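You operate a simulated robot arm through the tools that you are given. There is no shell and no other tool.

Carry out the task below with a simulated robot arm. There is one attempt and no reset: what you move stays moved.

TASK
Shut the glue station down: tank heater and stirrer off, gap knobs at 0, tank and tray lids shut.

It is judged by the outcome, as a careful person would: the job done as asked, and still so three seconds after it is handed in. It fails if anything else is knocked over, pushed out of place, dropped, spilled or broken. Lids that push on must go on centred and level and be pressed home; caps that screw on are set level and turned clockwise until they are tight.

THE ROBOT
A 6-joint arm with a two-finger gripper, fixed in place. Base frame: the origin is at the foot of the arm, x ahead of it, y to its left, z up. Units: m, degrees, N and s.
Its first joint turns from -166.0 to 166.0 degrees. Payload 3.43 kg.
The TCP is the grasp point between the finger pads, 0.02 m short of the fingertips. In the tool frame z runs along the fingers and y along their closing line. The gripper opens to 0.19 m. The gripper's body begins 0.248 m behind the TCP.
Orientation is that of the tool frame in the base frame, as [roll, pitch, yaw] about the fixed x, y, z axes, in that order (R = Rz(yaw) Ry(pitch) Rx(roll)). With the fingers straight down and closing along the base's y, the tool's x points along the base's -x, its y along +y and its z along -z.

THE INTERFACE
- The arm moves only by the tool drive_tool. Its argument "plan" is a list of rows, each an object (a shift or turn left out is 0, a gripper value left out holds the last) with "offset": the shift along the tool's x, y, z in m, a list of three; "delta_rot": the turn, a rotation vector about the tool's x, y, z in degrees, a list of three; "hand": the closure, from 0 (fully open) to 1 (shut). In form: [{"offset": [dx, dy, dz], "delta_rot": [wx, wy, wz], "hand": hand}, ...]. A call has 1 to 20 rows; each row shifts and turns the commanded pose from where the row before left it, along the tool's axes as they then stand. Rows are played at 5 a second. More than 0.05 m and 8.6 degrees between two rows, or a gripper value outside its range, and nothing of the call is played. A pose out of reach is approached as far as the arm can. The call stops where the force on the tool passes 90 N (or 10 N more than at its start, if that is more) or the arm is blocked; 0.2 s more then pass. The fingers move at their own pace (about 0.153 m/s each) and stop on an object; they squeeze with about 25 N. The grip force told is the motor's: it shows also when the fingers shut on nothing. Time passes only in rows, and 0.2 s behind the last, so rows that do not move let the fingers close. It gives the time, the measured TCP pose, the force on the tool (base axes), the opening and the grip force at its end, in the units of the frame above (readings bear some noise), with the torque about the TCP (base axes, N m) and any sound that the robot's microphone picked up, and new pictures: "views" is both (left out), scene, wrist or none.
- Cameras (640 x 400 px; columns grow to the right, rows downward): "scene" is fixed at [0.049, -0.501, 1.3576]; the picture's right is [-0.43, -0.90, 0.00], its down [0.17, -0.08, -0.98] and it looks along [0.89, -0.42, 0.19] (base axes); focal length 214 px, centre (320, 200). "wrist" rides on the gripper at [0.07, -0.008, -0.288] in the tool frame; the picture's right is [0.12, 0.99, 0.00], its down [-0.96, 0.12, -0.25] and it looks along [-0.25, 0.03, 0.97] (tool axes); focal length 261 px, centre (320, 200). There is no depth. A picture from a camera that has moved, and an enlarged one, comes with that camera's place and axes in the base frame and with its lens.
- move_column(by): slides the trunk up (or, below 0, down) by that many m; the arm rides with it, the base frame stays. It gives what a move gives, with no picture.
- enlarge(camera, box): a new picture of the part [left, top, right, bottom] of that camera's present view, enlarged. It takes no simulated time.
- close_job(): hands the job in; it is judged then, once.

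Nothing tells you positions but the pictures and the camera data. Unless the task says otherwise, let go and move clear before handing in.

The tools are called after "Call:" by a JSON object that holds its "op" and its "data". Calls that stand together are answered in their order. drive_tool: Moves the arm, as the interface text tells. Its arguments: {"type":"object","properties":{"plan":{"type":"array"},"views":{"type":"string","enum":["both","scene","wrist","none"]}},"required":["plan"]} The other tools are called the same way: move_column (by) slides the trunk up or down; enlarge (camera, box) takes an enlarged picture of a part of a camera's view; close_job () hands the job in.

At the start:

```text
t: 0.0
ee_pos: [0.2861, -0.6261, 1.42]
tcp_rot: [179.9, -0.1, -180.0]
force: [-0.3, 0.1, -0.7]
ft_torque: [-0.01, -0.02, 0.02]
opening: 0.1901
grip_force: 0.2
trunk travel left (down, up): [-0.375, 0.065]
```

scene: 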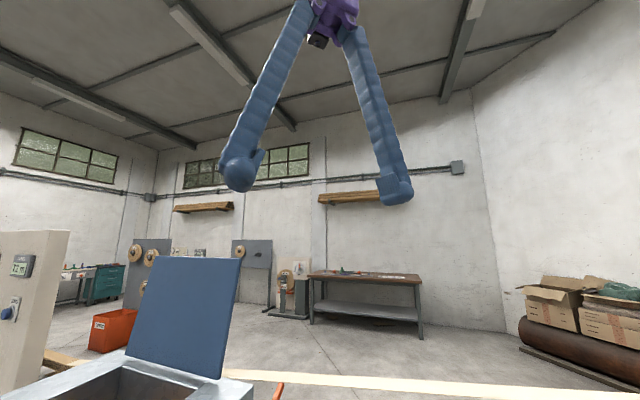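
wrist: 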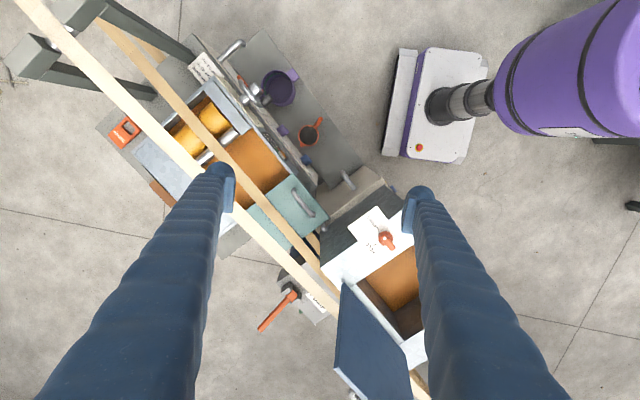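

I see a glue machine with an open blue-lidded tank, a roller tray with a teal cover, and several controls. I'll look closer at both views before I move anything.

Call:
{"op": "enlarge", "data": {"camera": "wrist", "box": [90, 20, 410, 220]}}

Call:
{"op": "enlarge", "data": {"camera": "wrist", "box": [240, 150, 480, 400]}}

Call:
{"op": "enlarge", "data": {"camera": "scene", "box": [0, 200, 320, 400]}}

```text
2.00 times, centred on (250, 120) of wrist
camera zoom: at [0.2154, -0.633, 1.7078], right [-0.12, 0.99, 0.0], down [0.96, 0.12, 0.25], along [0.25, 0.03, -0.97], focal length 521 px, centre (460, 360)
```

zoom: 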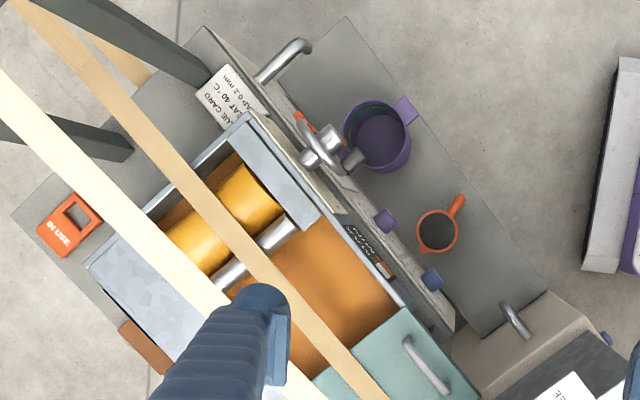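

```text
1.60 times, centred on (360, 275) of wrist
camera zoom: at [0.2154, -0.633, 1.7078], right [-0.12, 0.99, 0.0], down [0.96, 0.12, 0.25], along [0.25, 0.03, -0.97], focal length 417 px, centre (256, 80)
```

zoom: 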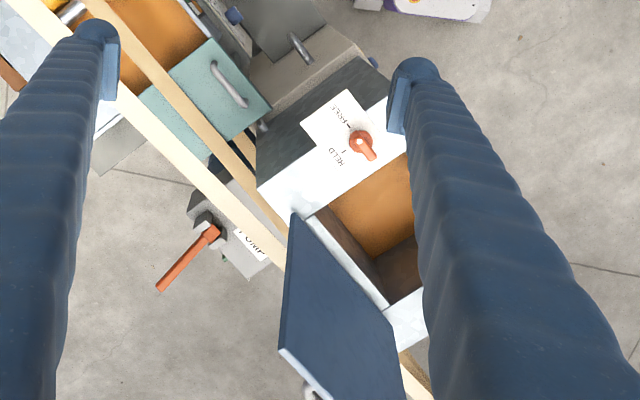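

```text
2.00 times, centred on (160, 300) of scene
camera zoom: at [0.049, -0.501, 1.3576], right [-0.43, -0.9, 0.0], down [0.17, -0.08, -0.98], along [0.89, -0.42, 0.19], focal length 429 px, centre (640, 0)
```

zoom: 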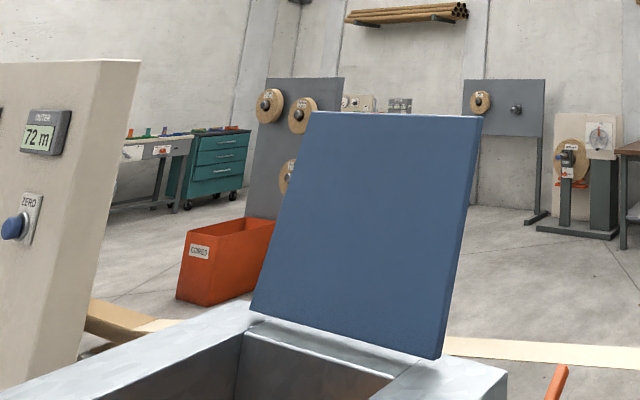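

The station runs diagonally at about 49°, with its front facing the arm's base. I'll turn the tool to face it squarely and look again.

Call:
{"op": "drive_tool", "data": {"plan": [{"delta_rot": [0, 0, 8.2], "offset": [0, 0.03, 0]}, {"delta_rot": [0, 0, 8.2], "offset": [0, 0.03, 0]}, {"delta_rot": [0, 0, 8.2], "offset": [0, 0.03, 0]}, {"delta_rot": [0, 0, 8.2]}, {"delta_rot": [0, 0, 8.2]}]}}

```text
t: 1.2
ee_pos: [0.2973, -0.5394, 1.4202]
tcp_rot: [-180.0, 0.0, 138.9]
force: [-0.3, -0.7, -1.4]
ft_torque: [0.05, -0.04, 0.01]
opening: 0.1899
grip_force: 0.1
trunk travel left (down, up): [-0.375, 0.065]
camera wrist: at [0.2396, -0.4968, 1.7079], right [0.56, 0.83, 0.0], down [0.8, -0.55, 0.25], along [0.2, -0.14, -0.97], focal length 261 px, centre (320, 200)
```

scene: 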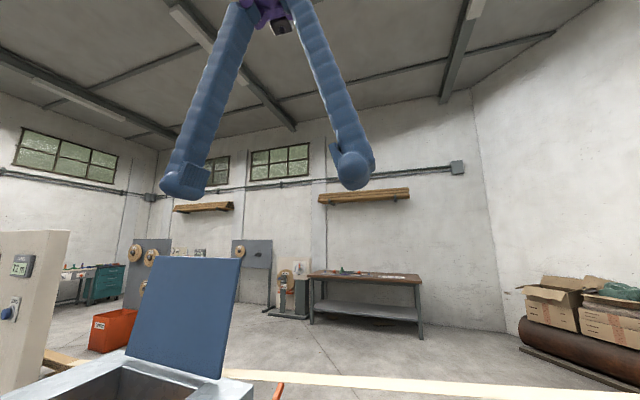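
wrist: 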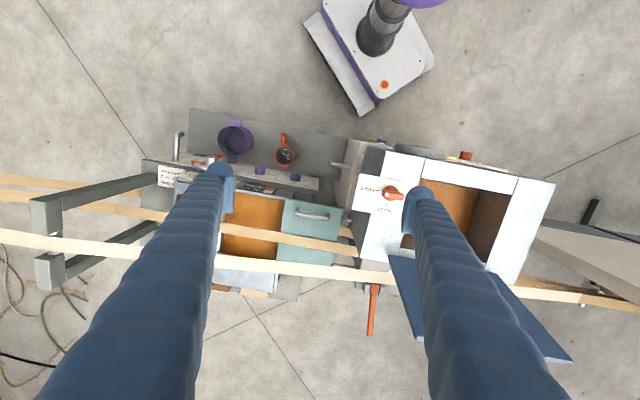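

Now the view is square to the station. I'll tilt the tool so the camera looks at the front panels.

Call:
{"op": "drive_tool", "data": {"plan": [{"delta_rot": [0, -8, 0]}, {"delta_rot": [0, -8, 0]}, {"delta_rot": [0, -8, 0]}, {"delta_rot": [0, -8, 0]}, {"delta_rot": [0, -8, 0]}, {"offset": [0, 0, -0.04]}, {"offset": [0, 0, -0.04]}]}}

```text
t: 3.0
ee_pos: [0.2581, -0.5117, 1.4325]
tcp_rot: [175.1, 35.9, 136.1]
force: [0.1, -1.4, -0.2]
ft_torque: [0.09, 0.05, 0.01]
opening: 0.1898
grip_force: 0.0
trunk travel left (down, up): [-0.375, 0.065]
stopped in row 7: the arm was blocked; the commanded pose is now the measured one
camera wrist: at [0.0751, -0.3774, 1.6227], right [0.58, 0.81, 0.0], down [0.52, -0.37, 0.77], along [0.63, -0.45, -0.64], focal length 261 px, centre (320, 200)
```

scene: 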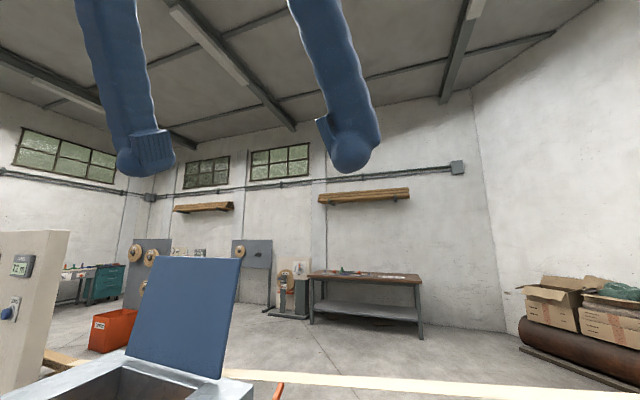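
wrist: 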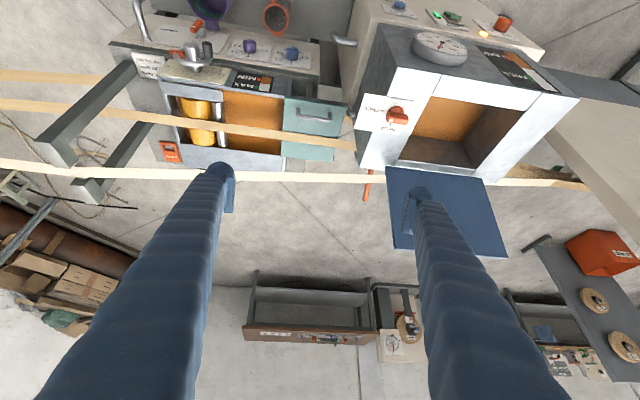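

The front view works, though the picture is upside down. I'll zoom in on the controls.

Call:
{"op": "enlarge", "data": {"camera": "wrist", "box": [110, 0, 350, 150]}}

Call:
{"op": "enlarge", "data": {"camera": "wrist", "box": [340, 0, 580, 150]}}

Call:
{"op": "enlarge", "data": {"camera": "wrist", "box": [340, 80, 580, 230]}}

Call:
{"op": "enlarge", "data": {"camera": "wrist", "box": [220, 20, 320, 100]}}

Call:
{"op": "enlarge", "data": {"camera": "wrist", "box": [370, 0, 530, 100]}}

```text
2.67 times, centred on (230, 75) of wrist
camera zoom: at [0.0751, -0.3774, 1.6227], right [0.58, 0.81, 0.0], down [0.52, -0.37, 0.77], along [0.63, -0.45, -0.64], focal length 695 px, centre (560, 533)
```

zoom: 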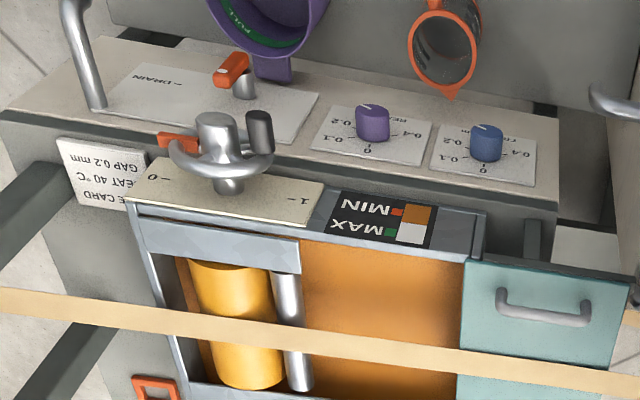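

```text
2.67 times, centred on (460, 75) of wrist
camera zoom: at [0.0751, -0.3774, 1.6227], right [0.58, 0.81, 0.0], down [0.52, -0.37, 0.77], along [0.63, -0.45, -0.64], focal length 695 px, centre (-53, 533)
```

zoom: 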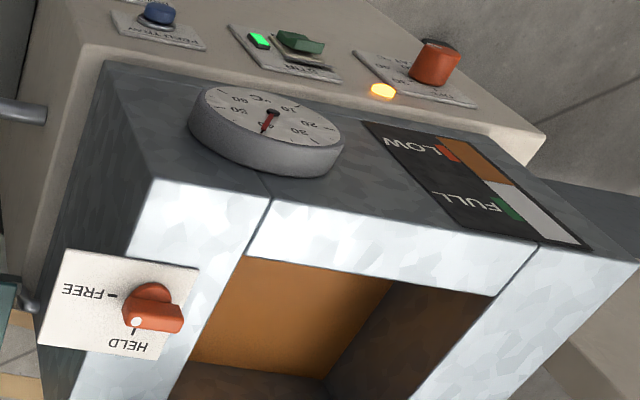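

```text
2.67 times, centred on (460, 155) of wrist
camera zoom: at [0.0751, -0.3774, 1.6227], right [0.58, 0.81, 0.0], down [0.52, -0.37, 0.77], along [0.63, -0.45, -0.64], focal length 695 px, centre (-53, 320)
```

zoom: 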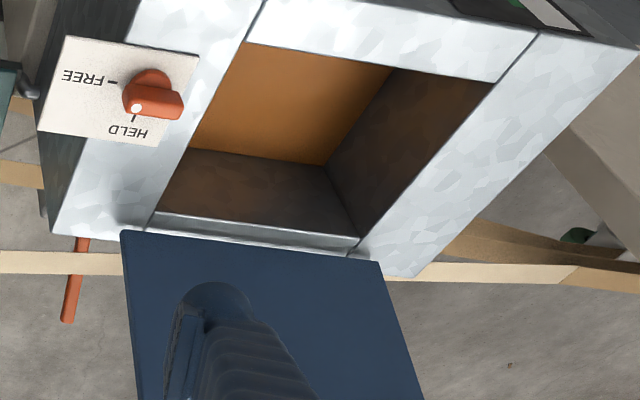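

```text
5.00 times, centred on (270, 60) of wrist
camera zoom: at [0.0751, -0.3774, 1.6227], right [0.58, 0.81, 0.0], down [0.52, -0.37, 0.77], along [0.63, -0.45, -0.64], focal length 1303 px, centre (570, 900)
```

zoom: 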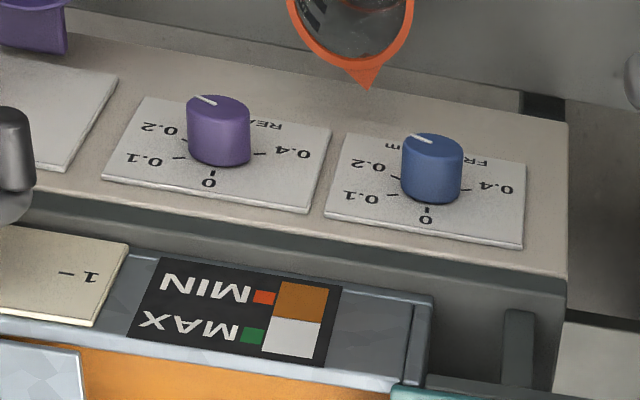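

```text
4.00 times, centred on (450, 50) of wrist
camera zoom: at [0.0751, -0.3774, 1.6227], right [0.58, 0.81, 0.0], down [0.52, -0.37, 0.77], along [0.63, -0.45, -0.64], focal length 1043 px, centre (-200, 800)
```

zoom: 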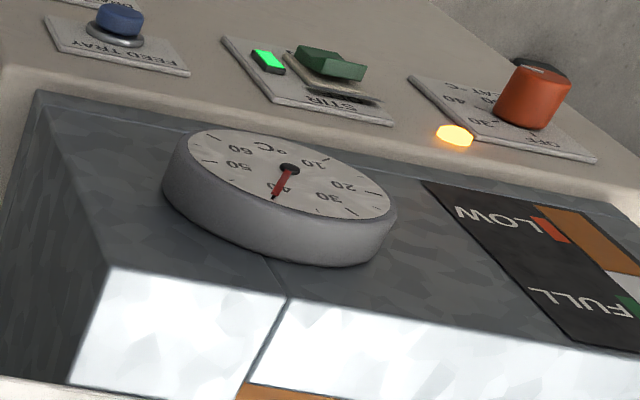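

Here is what I've worked out so far:

| Item | Estimated position or detail |
|---|---|
| Gap knobs | About z 0.69, on a steep front panel |
| Tray lid handle | About (0.44, -0.66, 0.90) |
| Tank's HELD/FREE catch | About (0.445, -0.43, 1.10) |
| Heat knob | About (0.61, -0.08, 0.70) |

Next I'll lower the trunk for a closer look.

Call:
{"op": "move_column", "data": {"by": -0.15}}

Call:
{"op": "drive_tool", "data": {"plan": [{"offset": [0, 0, 0]}]}}

Call:
{"op": "enlarge", "data": {"camera": "wrist", "box": [60, 0, 380, 200]}}

Call:
{"op": "enlarge", "data": {"camera": "wrist", "box": [330, 0, 640, 200]}}

```text
t: 4.8
ee_pos: [0.2586, -0.5105, 1.2839]
tcp_rot: [175.2, 36.0, 136.1]
force: [-0.3, 0.1, -0.3]
ft_torque: [0.01, -0.02, -0.02]
opening: 0.1898
grip_force: 0.1
trunk travel left (down, up): [-0.225, 0.215]
```

```text
t: 5.2
ee_pos: [0.2583, -0.5092, 1.2843]
tcp_rot: [175.1, 36.0, 136.2]
force: [-0.4, -0.1, -0.3]
ft_torque: [0.0, 0.0, 0.0]
opening: 0.1901
grip_force: 0.0
trunk travel left (down, up): [-0.225, 0.215]
camera wrist: at [0.0743, -0.3756, 1.4734], right [0.58, 0.81, 0.0], down [0.52, -0.37, 0.77], along [0.63, -0.45, -0.63], focal length 261 px, centre (320, 200)
```

scene: 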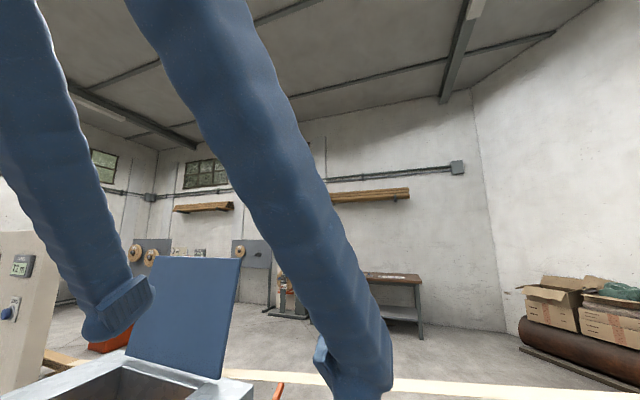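
wrist: 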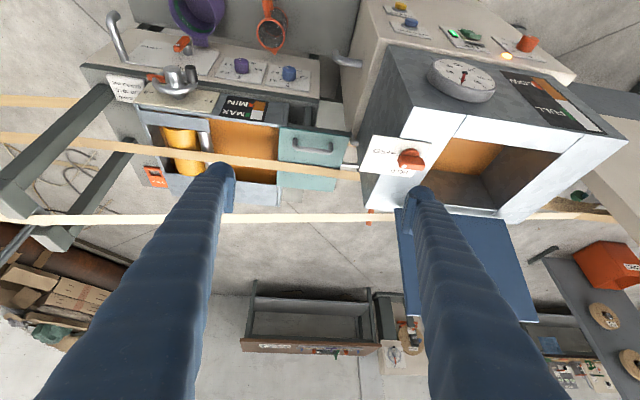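

```text
2.00 times, centred on (220, 100) of wrist
camera zoom: at [0.0743, -0.3756, 1.4734], right [0.58, 0.81, 0.0], down [0.52, -0.37, 0.77], along [0.63, -0.45, -0.63], focal length 521 px, centre (520, 400)
```

zoom: 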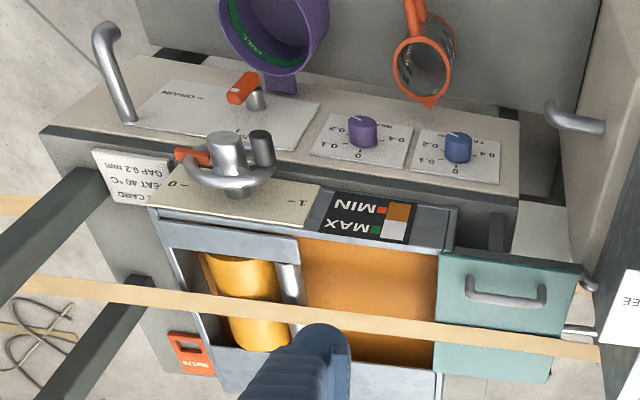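

```text
2.00 times, centred on (485, 100) of wrist
camera zoom: at [0.0743, -0.3756, 1.4734], right [0.58, 0.81, 0.0], down [0.52, -0.37, 0.77], along [0.63, -0.45, -0.63], focal length 521 px, centre (-10, 400)
```

zoom: 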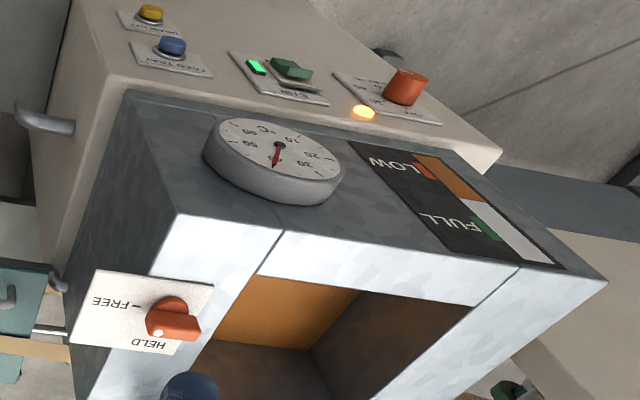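

The tray lid looks like a sliding plate parked to the right of the glue trough, and the web passes over it. I'll shift left along the station to get parallax on the tray.

Call:
{"op": "drive_tool", "data": {"plan": [{"offset": [0, -0.05, 0]}, {"offset": [0, -0.05, 0]}, {"offset": [0, -0.05, 0]}, {"offset": [0, -0.03, 0]}]}}

Call:
{"op": "enlarge", "data": {"camera": "wrist", "box": [120, 0, 440, 200]}}

```text
t: 6.2
ee_pos: [0.1392, -0.6447, 1.271]
tcp_rot: [175.1, 36.0, 136.2]
force: [0.6, -0.5, -0.2]
ft_torque: [0.09, -0.06, 0.04]
opening: 0.1899
grip_force: 0.2
trunk travel left (down, up): [-0.225, 0.215]
camera wrist: at [-0.0446, -0.5106, 1.4611], right [0.58, 0.81, 0.0], down [0.52, -0.37, 0.77], along [0.63, -0.45, -0.64], focal length 261 px, centre (320, 200)
```

scene: 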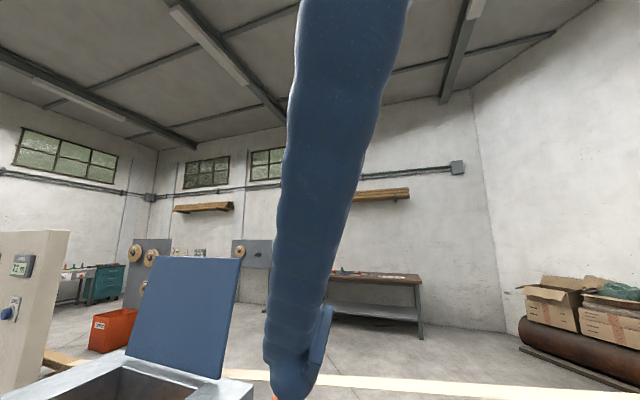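
wrist: 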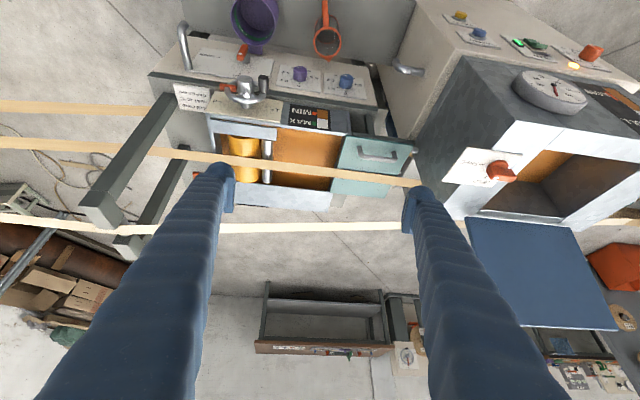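

```text
2.00 times, centred on (280, 100) of wrist
camera zoom: at [-0.0446, -0.5106, 1.4611], right [0.58, 0.81, 0.0], down [0.52, -0.37, 0.77], along [0.63, -0.45, -0.64], focal length 521 px, centre (400, 400)
```

zoom: 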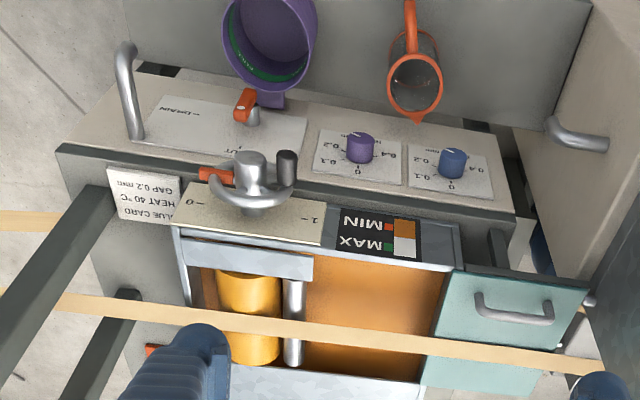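

Triangulating gives vertical front panels. The gap knobs sit at z≈0.66 and W≈0.69. The stir switch is at about (0.51, -0.20, 0.69) and the heat knob at about (0.615, -0.085, 0.70). I'll straighten the tool and go over to the tank's control panel for a closer look.

Call:
{"op": "drive_tool", "data": {"plan": [{"delta_rot": [0, 8, 0], "offset": [0, 0.045, 0]}, {"delta_rot": [0, 8, 0], "offset": [0, 0.045, 0]}, {"delta_rot": [0, 8, 0], "offset": [0, 0.045, 0]}, {"delta_rot": [0, 8, 0], "offset": [0, 0.045, 0]}, {"delta_rot": [0, 8, 0], "offset": [0, 0.045, 0]}, {"offset": [0.03, 0.039, 0]}, {"offset": [0.03, 0.039, 0]}, {"offset": [0.03, 0.039, 0]}, {"offset": [0.03, 0.039, 0]}, {"offset": [0.03, 0.039, 0]}, {"offset": [0.03, 0.039, 0]}, {"offset": [0.03, 0.039, 0]}, {"offset": [0, 0.045, 0]}, {"offset": [0, 0.045, 0]}]}}

```text
t: 9.2
ee_pos: [0.369, -0.0664, 1.3237]
tcp_rot: [176.2, -4.0, 138.9]
force: [-0.2, 0.4, 0.2]
ft_torque: [-0.01, 0.1, 0.05]
opening: 0.19
grip_force: 0.1
trunk travel left (down, up): [-0.225, 0.215]
camera wrist: at [0.314, -0.0524, 1.6135], right [0.56, 0.82, 0.07], down [0.8, -0.57, 0.19], along [0.2, -0.05, -0.98], focal length 261 px, centre (320, 200)
```

scene: 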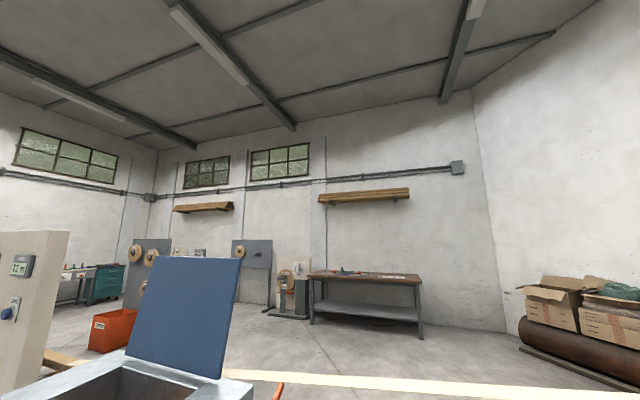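
wrist: 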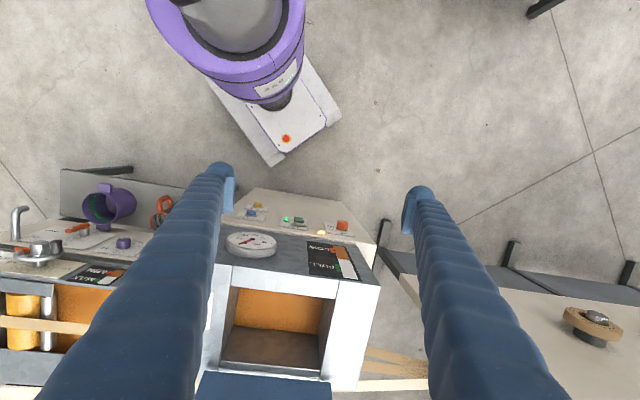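

The tool still has about 4° of leftover tilt. I'll level it and come down over the control panel.

Call:
{"op": "drive_tool", "data": {"plan": [{"delta_rot": [3.8, -4.0, 0], "offset": [0, 0, 0.04]}, {"offset": [0, 0, 0.05]}, {"offset": [0, 0, 0.05]}]}}

Call:
{"op": "enlarge", "data": {"camera": "wrist", "box": [220, 160, 420, 285]}}

```text
t: 9.9
ee_pos: [0.368, -0.0632, 1.1849]
tcp_rot: [179.9, 0.0, 139.0]
force: [-0.1, -0.4, -0.4]
ft_torque: [0.01, 0.07, 0.0]
opening: 0.1898
grip_force: 0.0
trunk travel left (down, up): [-0.225, 0.215]
camera wrist: at [0.3097, -0.0214, 1.4709], right [0.56, 0.83, 0.0], down [0.8, -0.54, 0.25], along [0.21, -0.14, -0.97], focal length 261 px, centre (320, 200)
```

scene: 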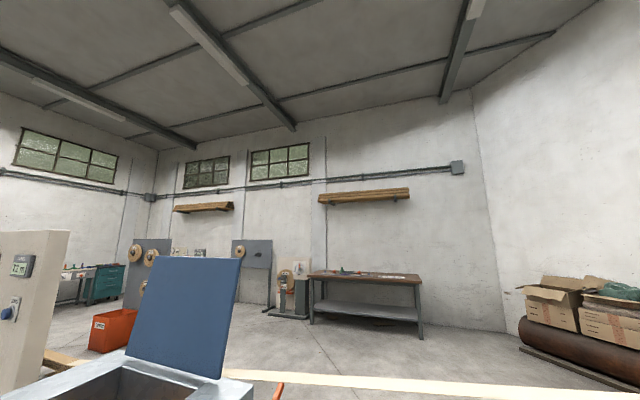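
wrist: 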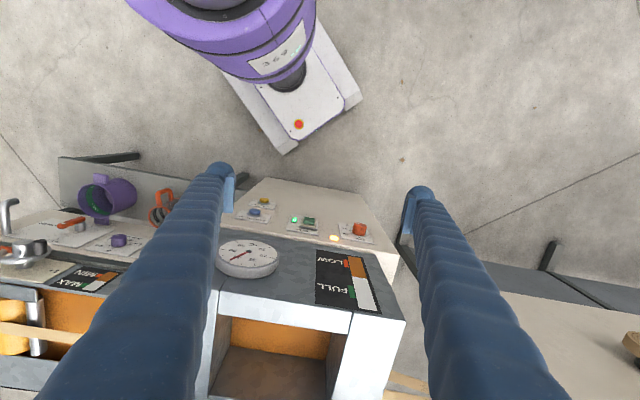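

```text
3.20 times, centred on (320, 222) of wrist
camera zoom: at [0.3097, -0.0214, 1.4709], right [0.56, 0.83, 0.0], down [0.8, -0.54, 0.25], along [0.21, -0.14, -0.97], focal length 834 px, centre (320, 128)
```

zoom: 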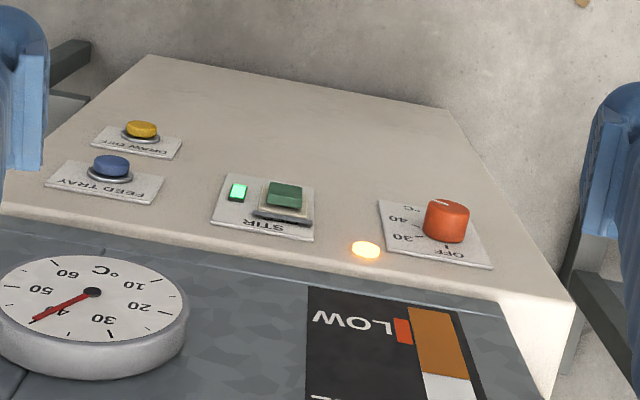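

The stir switch is a green rocker with its lamp lit. The heat knob points near 40, with OFF at the top of its dial. I'll move in front of the heat knob and tilt the tool to horizontal.

Call:
{"op": "drive_tool", "data": {"plan": [{"offset": [-0.02, 0.03, 0.03]}, {"offset": [-0.02, 0.03, 0.04]}, {"offset": [-0.02, 0.03, 0.04]}, {"offset": [-0.02, 0.03, 0.04]}, {"offset": [-0.02, 0.025, 0.04]}, {"delta_rot": [0, -8, 0]}, {"delta_rot": [0, -8, 0]}, {"delta_rot": [0, -8, 0]}, {"delta_rot": [0, -8, 0]}, {"delta_rot": [0, -8, 0]}]}}

Call:
{"op": "enlarge", "data": {"camera": "wrist", "box": [220, 0, 420, 125]}}

```text
refused: row 2 steps farther than a row can; nothing moved
```

```text
3.20 times, centred on (320, 62) of wrist
camera zoom: at [0.3097, -0.0214, 1.4709], right [0.56, 0.83, 0.0], down [0.8, -0.54, 0.25], along [0.21, -0.14, -0.97], focal length 834 px, centre (320, 640)
```

zoom: 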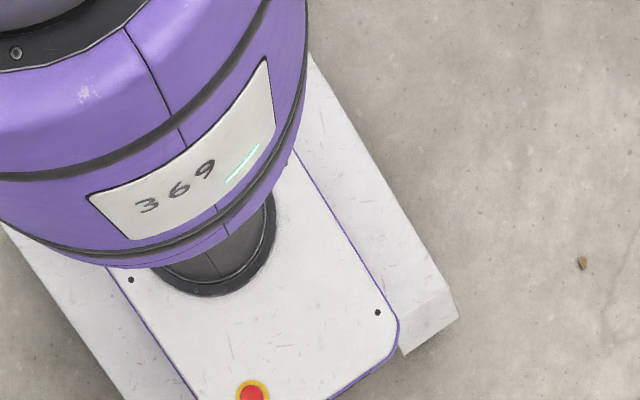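

One row's combined step was longer than allowed, so nothing moved. I'll resend the same path in smaller rows.

Call:
{"op": "drive_tool", "data": {"plan": [{"offset": [-0.02, 0.025, 0.03]}, {"offset": [-0.02, 0.025, 0.03]}, {"offset": [-0.02, 0.025, 0.03]}, {"offset": [-0.02, 0.025, 0.03]}, {"offset": [-0.02, 0.025, 0.03]}, {"offset": [-0.02, 0.02, 0.035]}, {"delta_rot": [0, -8, 0], "offset": [0, 0, 0.02]}, {"delta_rot": [0, -8, 0]}, {"delta_rot": [0, -8, 0]}, {"delta_rot": [0, -8, 0]}, {"delta_rot": [0, -8, 0]}]}}

Call:
{"op": "enlarge", "data": {"camera": "wrist", "box": [180, 0, 420, 150]}}

```text
t: 12.3
ee_pos: [0.5727, -0.0308, 0.9596]
tcp_rot: [-170.2, 35.6, 150.3]
force: [4.8, 5.1, -0.8]
ft_torque: [-0.69, 0.84, -0.94]
opening: 0.1901
grip_force: 0.1
out of reach, approached as far as the arm can: row 9, 11
trunk travel left (down, up): [-0.225, 0.215]
camera wrist: at [0.3986, 0.1163, 1.1505], right [0.49, 0.85, -0.21], down [0.64, -0.19, 0.74], along [0.59, -0.49, -0.64], focal length 261 px, centre (320, 200)
```

scene: 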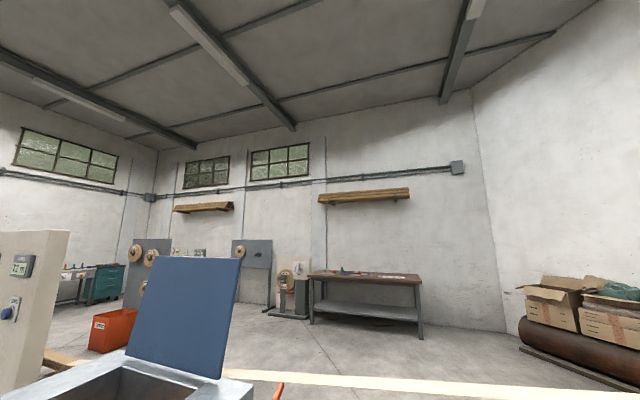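
wrist: 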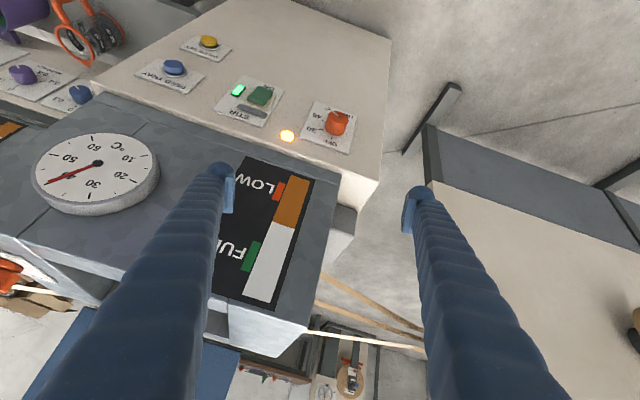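

```text
2.67 times, centred on (300, 75) of wrist
camera zoom: at [0.3986, 0.1163, 1.1505], right [0.49, 0.85, -0.21], down [0.64, -0.19, 0.74], along [0.59, -0.49, -0.64], focal length 695 px, centre (373, 533)
```

zoom: 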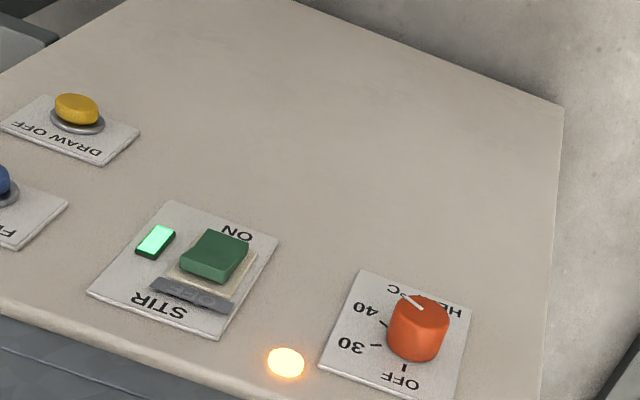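

The reach ran out at this tilt. The dial is readable: OFF at the top, 30 at about 60°, 40 at about 120°, pointer at 40. I'll check that the forces have settled.

Call:
{"op": "drive_tool", "data": {"plan": [{"offset": [0, 0, 0]}], "views": "none"}}

Call:
{"op": "move_column", "data": {"by": 0.1}}

```text
t: 12.8
ee_pos: [0.5801, -0.0243, 0.9627]
tcp_rot: [-178.9, 36.9, 139.3]
force: [0.8, -0.2, 0.5]
ft_torque: [0.14, 0.04, 0.08]
opening: 0.1899
grip_force: 0.1
trunk travel left (down, up): [-0.225, 0.215]
```

```text
t: 14.1
ee_pos: [0.5804, -0.0226, 1.0627]
tcp_rot: [-178.8, 37.0, 139.4]
force: [0.2, 0.1, -0.2]
ft_torque: [-0.01, -0.02, 0.0]
opening: 0.1902
grip_force: 0.1
trunk travel left (down, up): [-0.325, 0.115]
```

It settled at 37° tilt without contact. With the trunk higher, I'll lower the tool and tilt further.

Call:
{"op": "drive_tool", "data": {"plan": [{"offset": [0.027, 0, 0.036]}, {"offset": [0.027, 0, 0.036]}, {"offset": [0.027, 0, 0.036]}, {"offset": [0.027, 0, 0.036]}, {"delta_rot": [0, -7, 0]}, {"delta_rot": [0, -7, 0]}, {"delta_rot": [0, -7, 0]}, {}, {}]}}

Call:
{"op": "enlarge", "data": {"camera": "wrist", "box": [180, 0, 420, 150]}}

```text
t: 16.1
ee_pos: [0.6008, -0.0076, 1.169]
tcp_rot: [-176.0, 56.8, 141.7]
force: [0.4, -0.7, 0.1]
ft_torque: [0.06, -0.03, 0.02]
opening: 0.1901
grip_force: 0.0
out of reach, approached as far as the arm can: row 1, 2, 3, 4, 5, 6, 7
trunk travel left (down, up): [-0.325, 0.115]
camera wrist: at [0.3918, 0.1762, 1.2684], right [0.61, 0.78, -0.14], down [0.34, -0.1, 0.94], along [0.72, -0.62, -0.33], focal length 261 px, centre (320, 200)
```

scene: 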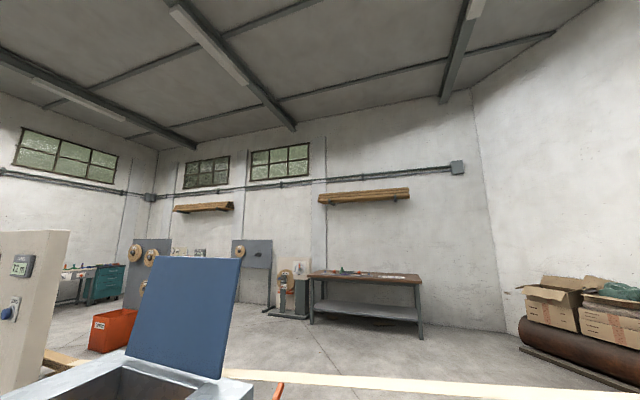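
wrist: 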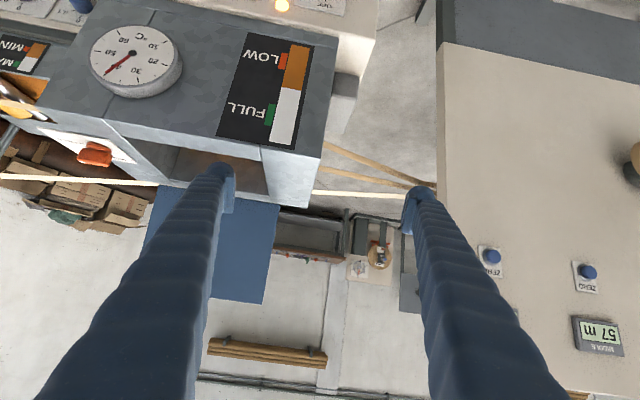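

```text
2.67 times, centred on (300, 75) of wrist
camera zoom: at [0.3918, 0.1762, 1.2684], right [0.61, 0.78, -0.14], down [0.34, -0.1, 0.94], along [0.72, -0.62, -0.33], focal length 695 px, centre (373, 533)
```

zoom: 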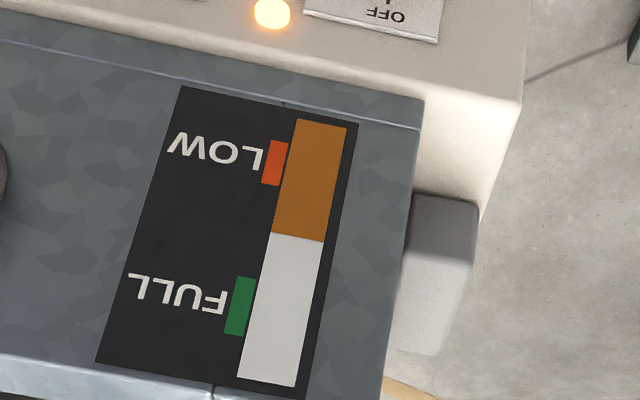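

The arm drifted upward because low poses are out of reach with the shoulder this high. I'll lower the trunk instead and let the arm ride down.

Call:
{"op": "move_column", "data": {"by": -0.2}}

Call:
{"op": "drive_tool", "data": {"plan": [{}]}}

Call:
{"op": "enlarge", "data": {"camera": "wrist", "box": [180, 0, 420, 150]}}

```text
t: 18.2
ee_pos: [0.6034, -0.0066, 0.97]
tcp_rot: [-175.9, 56.8, 141.7]
force: [0.5, 0.6, -0.1]
ft_torque: [0.01, 0.02, 0.0]
opening: 0.19
grip_force: 0.0
trunk travel left (down, up): [-0.125, 0.315]
```

```text
t: 18.6
ee_pos: [0.6034, -0.0081, 0.9697]
tcp_rot: [-175.9, 56.8, 141.8]
force: [-0.1, 0.4, 0.3]
ft_torque: [-0.01, 0.01, -0.01]
opening: 0.19
grip_force: 0.0
trunk travel left (down, up): [-0.125, 0.315]
camera wrist: at [0.3917, 0.1766, 1.0683], right [0.61, 0.78, -0.14], down [0.34, -0.1, 0.94], along [0.72, -0.62, -0.33], focal length 261 px, centre (320, 200)
```

scene: 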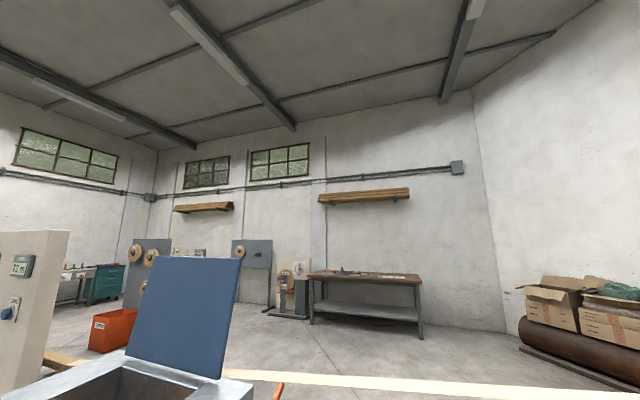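
wrist: 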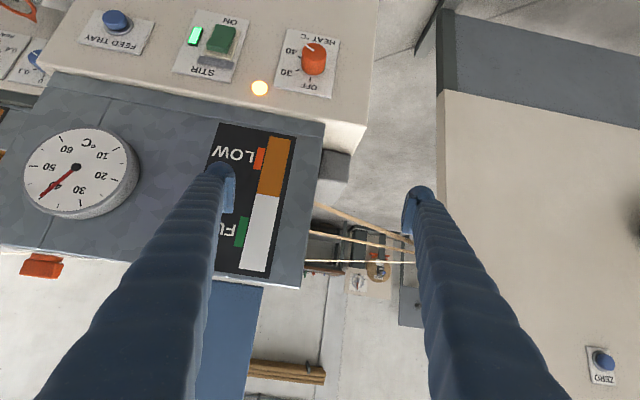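

```text
2.67 times, centred on (300, 75) of wrist
camera zoom: at [0.3917, 0.1766, 1.0683], right [0.61, 0.78, -0.14], down [0.34, -0.1, 0.94], along [0.72, -0.62, -0.33], focal length 695 px, centre (373, 533)
```

zoom: 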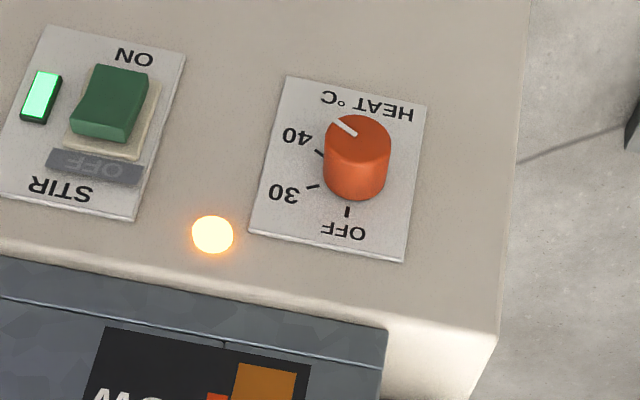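

This view is very clear. I'll lower the trunk the rest of the way and look again.

Call:
{"op": "move_column", "data": {"by": -0.125}}

Call:
{"op": "drive_tool", "data": {"plan": [{"offset": [0, -0.02, 0]}]}}

Call:
{"op": "enlarge", "data": {"camera": "wrist", "box": [160, 30, 360, 155]}}

Call:
{"op": "enlarge", "data": {"camera": "wrist", "box": [160, 50, 260, 130]}}

```text
t: 20.2
ee_pos: [0.6022, -0.0072, 0.8449]
tcp_rot: [-176.0, 56.7, 141.7]
force: [0.2, 0.2, -0.3]
ft_torque: [0.03, -0.03, 0.02]
opening: 0.19
grip_force: 0.2
trunk travel left (down, up): [0.0, 0.44]
```

```text
t: 20.6
ee_pos: [0.6026, -0.0076, 0.8447]
tcp_rot: [-175.8, 56.7, 141.9]
force: [0.1, -0.6, -0.3]
ft_torque: [0.01, -0.01, 0.0]
opening: 0.1899
grip_force: 0.1
out of reach, approached as far as the arm can: row 1
trunk travel left (down, up): [0.0, 0.44]
camera wrist: at [0.3917, 0.1765, 0.9433], right [0.61, 0.78, -0.14], down [0.34, -0.1, 0.94], along [0.72, -0.62, -0.33], focal length 261 px, centre (320, 200)
```

scene: 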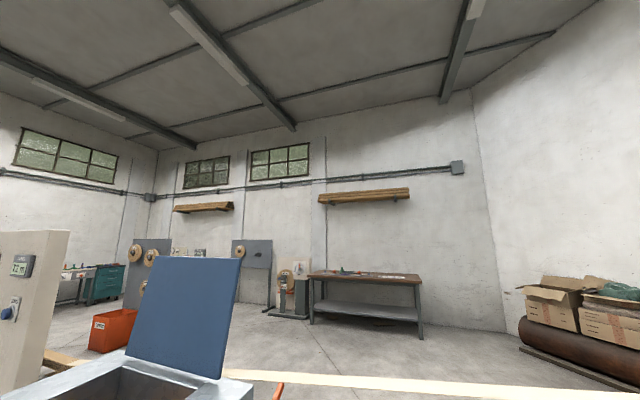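
wrist: 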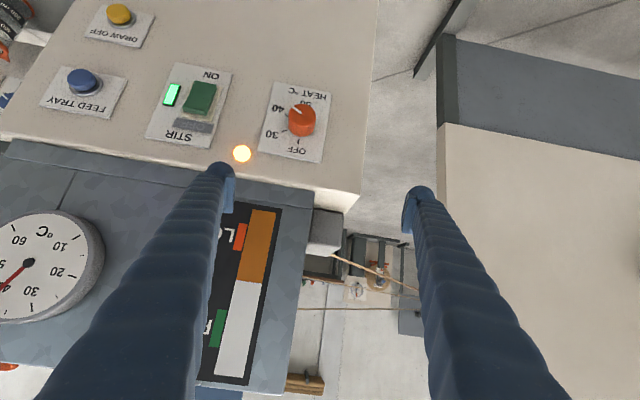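

```text
3.20 times, centred on (260, 92) of wrist
camera zoom: at [0.3917, 0.1765, 0.9433], right [0.61, 0.78, -0.14], down [0.34, -0.1, 0.94], along [0.72, -0.62, -0.33], focal length 834 px, centre (512, 544)
```

zoom: 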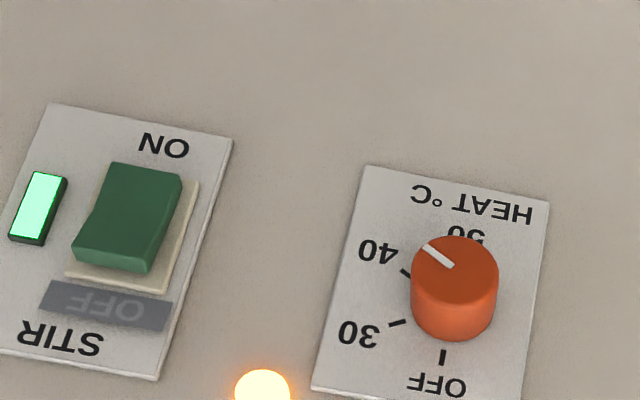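

```text
5.00 times, centred on (210, 90) of wrist
camera zoom: at [0.3917, 0.1765, 0.9433], right [0.61, 0.78, -0.14], down [0.34, -0.1, 0.94], along [0.72, -0.62, -0.33], focal length 1303 px, centre (870, 750)
```

zoom: 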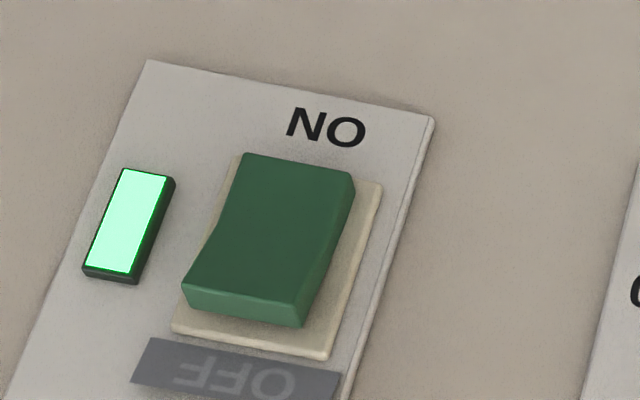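

The stir rocker is pressed at its lower ON half, so I need to push its upper, OFF half. The heat knob's axis is at about U 0.346, z 0.685, and it sticks out about 22 mm from its plate. I'll square the tool at 45° tilt, narrow the fingers and approach the knob.

Call:
{"op": "drive_tool", "data": {"plan": [{"delta_rot": [-1, 5.85, 1.1], "hand": 0.58}, {"delta_rot": [-1, 5.85, 1.1]}, {}, {"offset": [0.023, -0.023, 0.036]}, {"offset": [0.023, -0.023, 0.036]}, {}]}}

Call:
{"op": "enlarge", "data": {"camera": "wrist", "box": [220, 80, 420, 205]}}

```text
t: 22.0
ee_pos: [0.6102, -0.0469, 0.7847]
tcp_rot: [-179.6, 44.4, 138.4]
force: [0.3, 0.3, 0.2]
ft_torque: [-0.03, 0.01, 0.04]
opening: 0.0798
grip_force: 0.1
out of reach, approached as far as the arm can: row 4, 5
trunk travel left (down, up): [0.0, 0.44]
camera wrist: at [0.4171, 0.1165, 0.94], right [0.6, 0.8, -0.09], down [0.46, -0.25, 0.85], along [0.65, -0.55, -0.52], focal length 261 px, centre (320, 200)
```

scene: 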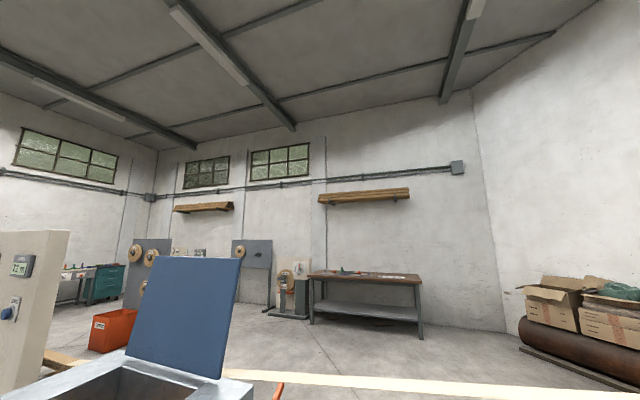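
wrist: 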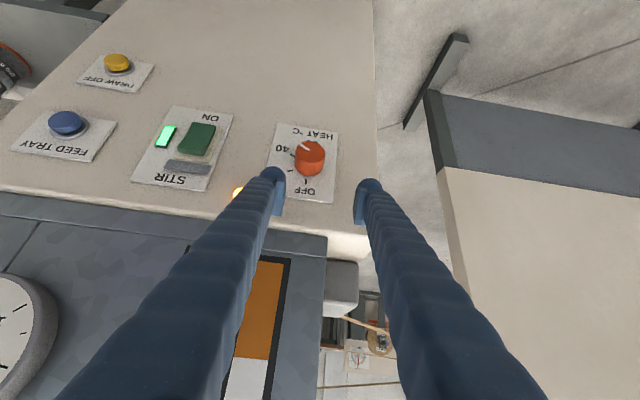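

```text
3.20 times, centred on (320, 142) of wrist
camera zoom: at [0.4171, 0.1165, 0.94], right [0.6, 0.8, -0.09], down [0.46, -0.25, 0.85], along [0.65, -0.55, -0.52], focal length 834 px, centre (320, 384)
```

zoom: 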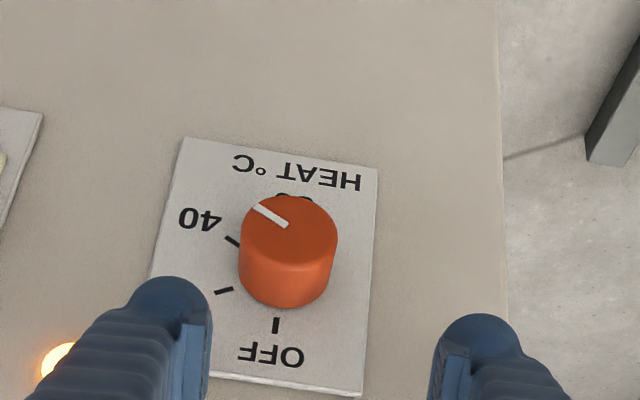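

At 45° the arm can't get low enough, so I'll use about 25° tilt, which still overlaps the knob by about 12 mm. I'll line up in front of it.

Call:
{"op": "drive_tool", "data": {"plan": [{"delta_rot": [0, 6.5, 0]}, {"delta_rot": [0, 6.5, 0]}, {"delta_rot": [0, 6.5, 0]}, {}, {"offset": [0.0158, -0.007, 0.0287]}, {"offset": [0.0158, -0.007, 0.0287]}, {"offset": [0.0158, -0.007, 0.0287]}, {}]}}

Call:
{"op": "enlarge", "data": {"camera": "wrist", "box": [220, 120, 420, 245]}}

```text
t: 23.8
ee_pos: [0.5894, -0.0563, 0.6862]
tcp_rot: [179.2, 25.6, 138.1]
force: [0.5, 0.9, -0.4]
ft_torque: [0.03, 0.04, -0.03]
opening: 0.0796
grip_force: 0.0
trunk travel left (down, up): [0.0, 0.44]
camera wrist: at [0.4432, 0.0619, 0.9148], right [0.58, 0.81, -0.04], down [0.64, -0.42, 0.64], along [0.5, -0.4, -0.77], focal length 261 px, centre (320, 200)
```

scene: 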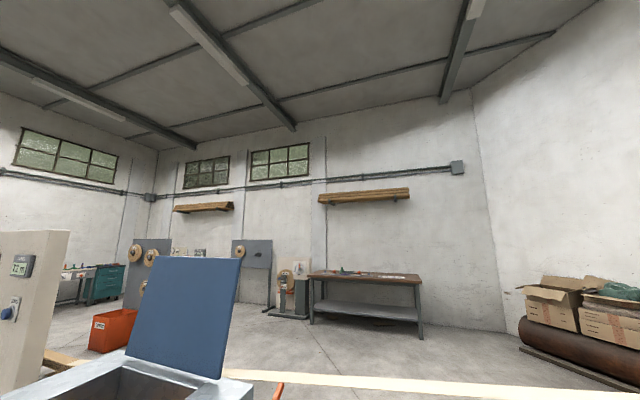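
wrist: 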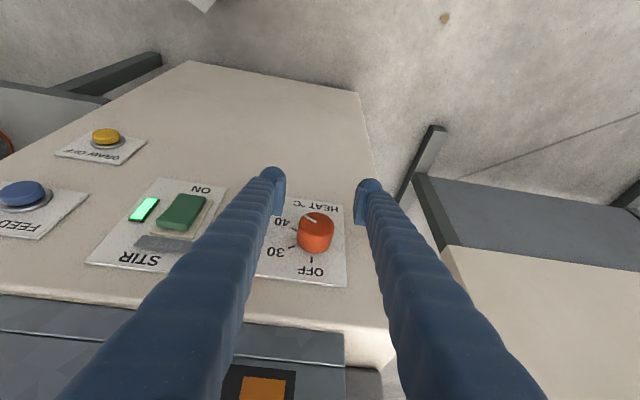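

```text
3.20 times, centred on (320, 182) of wrist
camera zoom: at [0.4432, 0.0619, 0.9148], right [0.58, 0.81, -0.04], down [0.64, -0.42, 0.64], along [0.5, -0.4, -0.77], focal length 834 px, centre (320, 256)
```

zoom: 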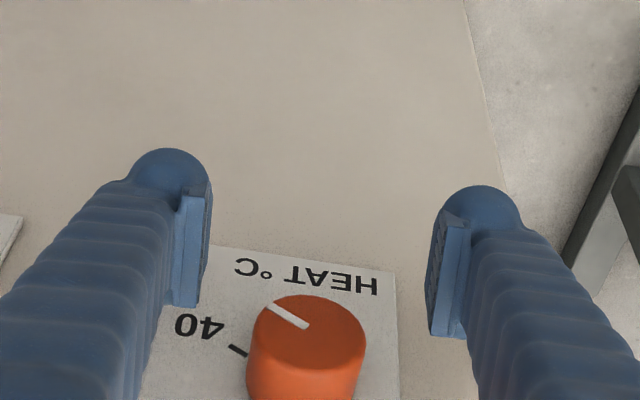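

The TCP is lined up with the knob's axis. I'll push in 32 mm and close on the knob.

Call:
{"op": "drive_tool", "data": {"plan": [{"offset": [-0.0145, 0, 0.0068]}, {"offset": [-0.0145, 0, 0.0068]}, {}, {"hand": 0.78}, {"hand": 1.0}, {}, {}]}}

Call:
{"op": "enlarge", "data": {"camera": "wrist", "box": [220, 120, 420, 245]}}

```text
t: 25.4
ee_pos: [0.6146, -0.0763, 0.6857]
tcp_rot: [179.3, 25.6, 138.1]
force: [-11.8, 9.3, 0.1]
ft_torque: [-0.06, -0.11, -0.94]
opening: 0.0396
grip_force: 44.9
trunk travel left (down, up): [0.0, 0.44]
camera wrist: at [0.4664, 0.0413, 0.9151], right [0.58, 0.81, -0.04], down [0.64, -0.42, 0.64], along [0.5, -0.4, -0.77], focal length 261 px, centre (320, 200)
```

scene: 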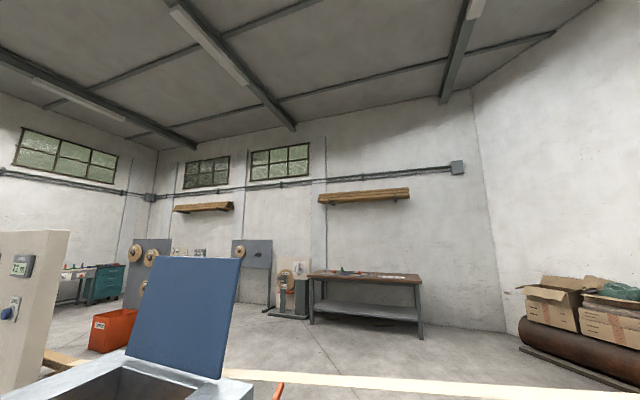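
wrist: 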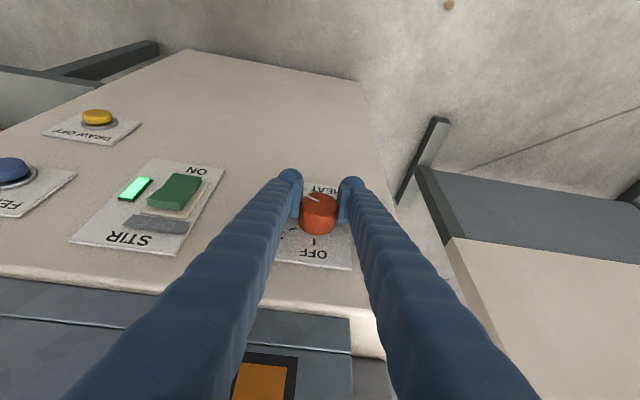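

```text
3.20 times, centred on (320, 182) of wrist
camera zoom: at [0.4664, 0.0413, 0.9151], right [0.58, 0.81, -0.04], down [0.64, -0.42, 0.64], along [0.5, -0.4, -0.77], focal length 834 px, centre (320, 256)
```

zoom: 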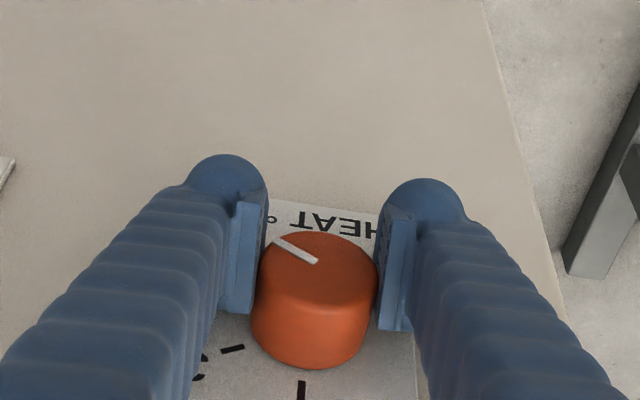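

The knob is gripped at 40 mm, and the fingertips just touch the plate. I'll ease back 4 mm and start turning the knob counter-clockwise.

Call:
{"op": "drive_tool", "data": {"plan": [{"offset": [0.0036, 0, -0.0017]}, {"delta_rot": [7.2, 0, -3.46]}, {"delta_rot": [7.2, 0, -3.46]}, {"delta_rot": [7.2, 0, -3.46]}, {}]}}

Call:
{"op": "enlarge", "data": {"camera": "wrist", "box": [220, 120, 420, 245]}}

```text
t: 26.0
ee_pos: [0.6108, -0.0768, 0.6849]
tcp_rot: [-172.7, 26.1, 143.9]
force: [-15.0, 0.5, 17.8]
ft_torque: [0.07, -0.3, -1.03]
opening: 0.0399
grip_force: 44.9
trunk travel left (down, up): [0.0, 0.44]
stopped in row 3: the force on the tool passed its limit at 105 N (the readings are from after the stop); the commanded pose is now the measured one
camera wrist: at [0.4759, 0.0588, 0.9121], right [0.54, 0.83, -0.17], down [0.7, -0.33, 0.63], along [0.46, -0.46, -0.76], focal length 261 px, centre (320, 200)
```

scene: 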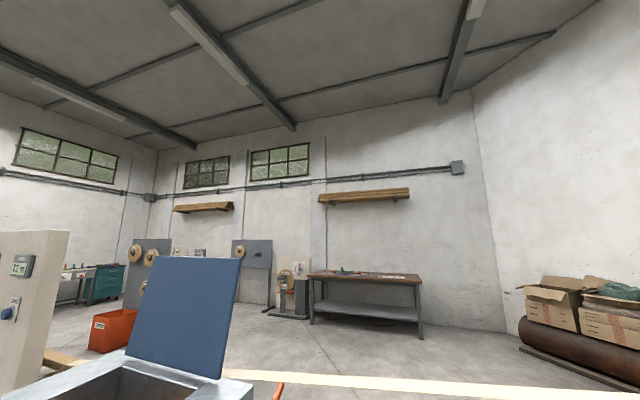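
wrist: 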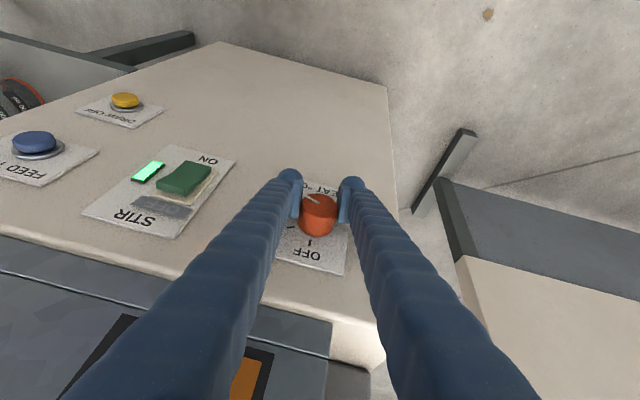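

```text
3.20 times, centred on (320, 182) of wrist
camera zoom: at [0.4759, 0.0588, 0.9121], right [0.54, 0.83, -0.17], down [0.7, -0.33, 0.63], along [0.46, -0.46, -0.76], focal length 834 px, centre (320, 256)
```

zoom: 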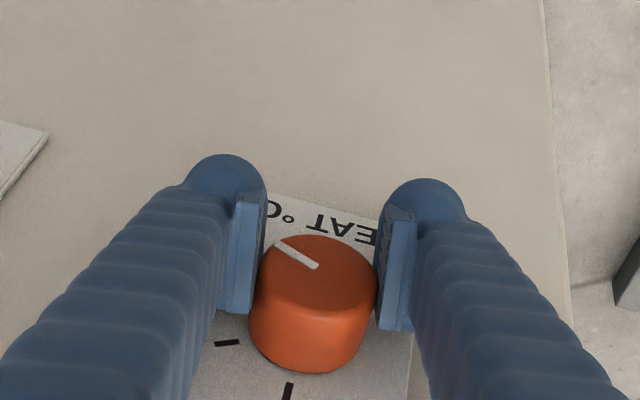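

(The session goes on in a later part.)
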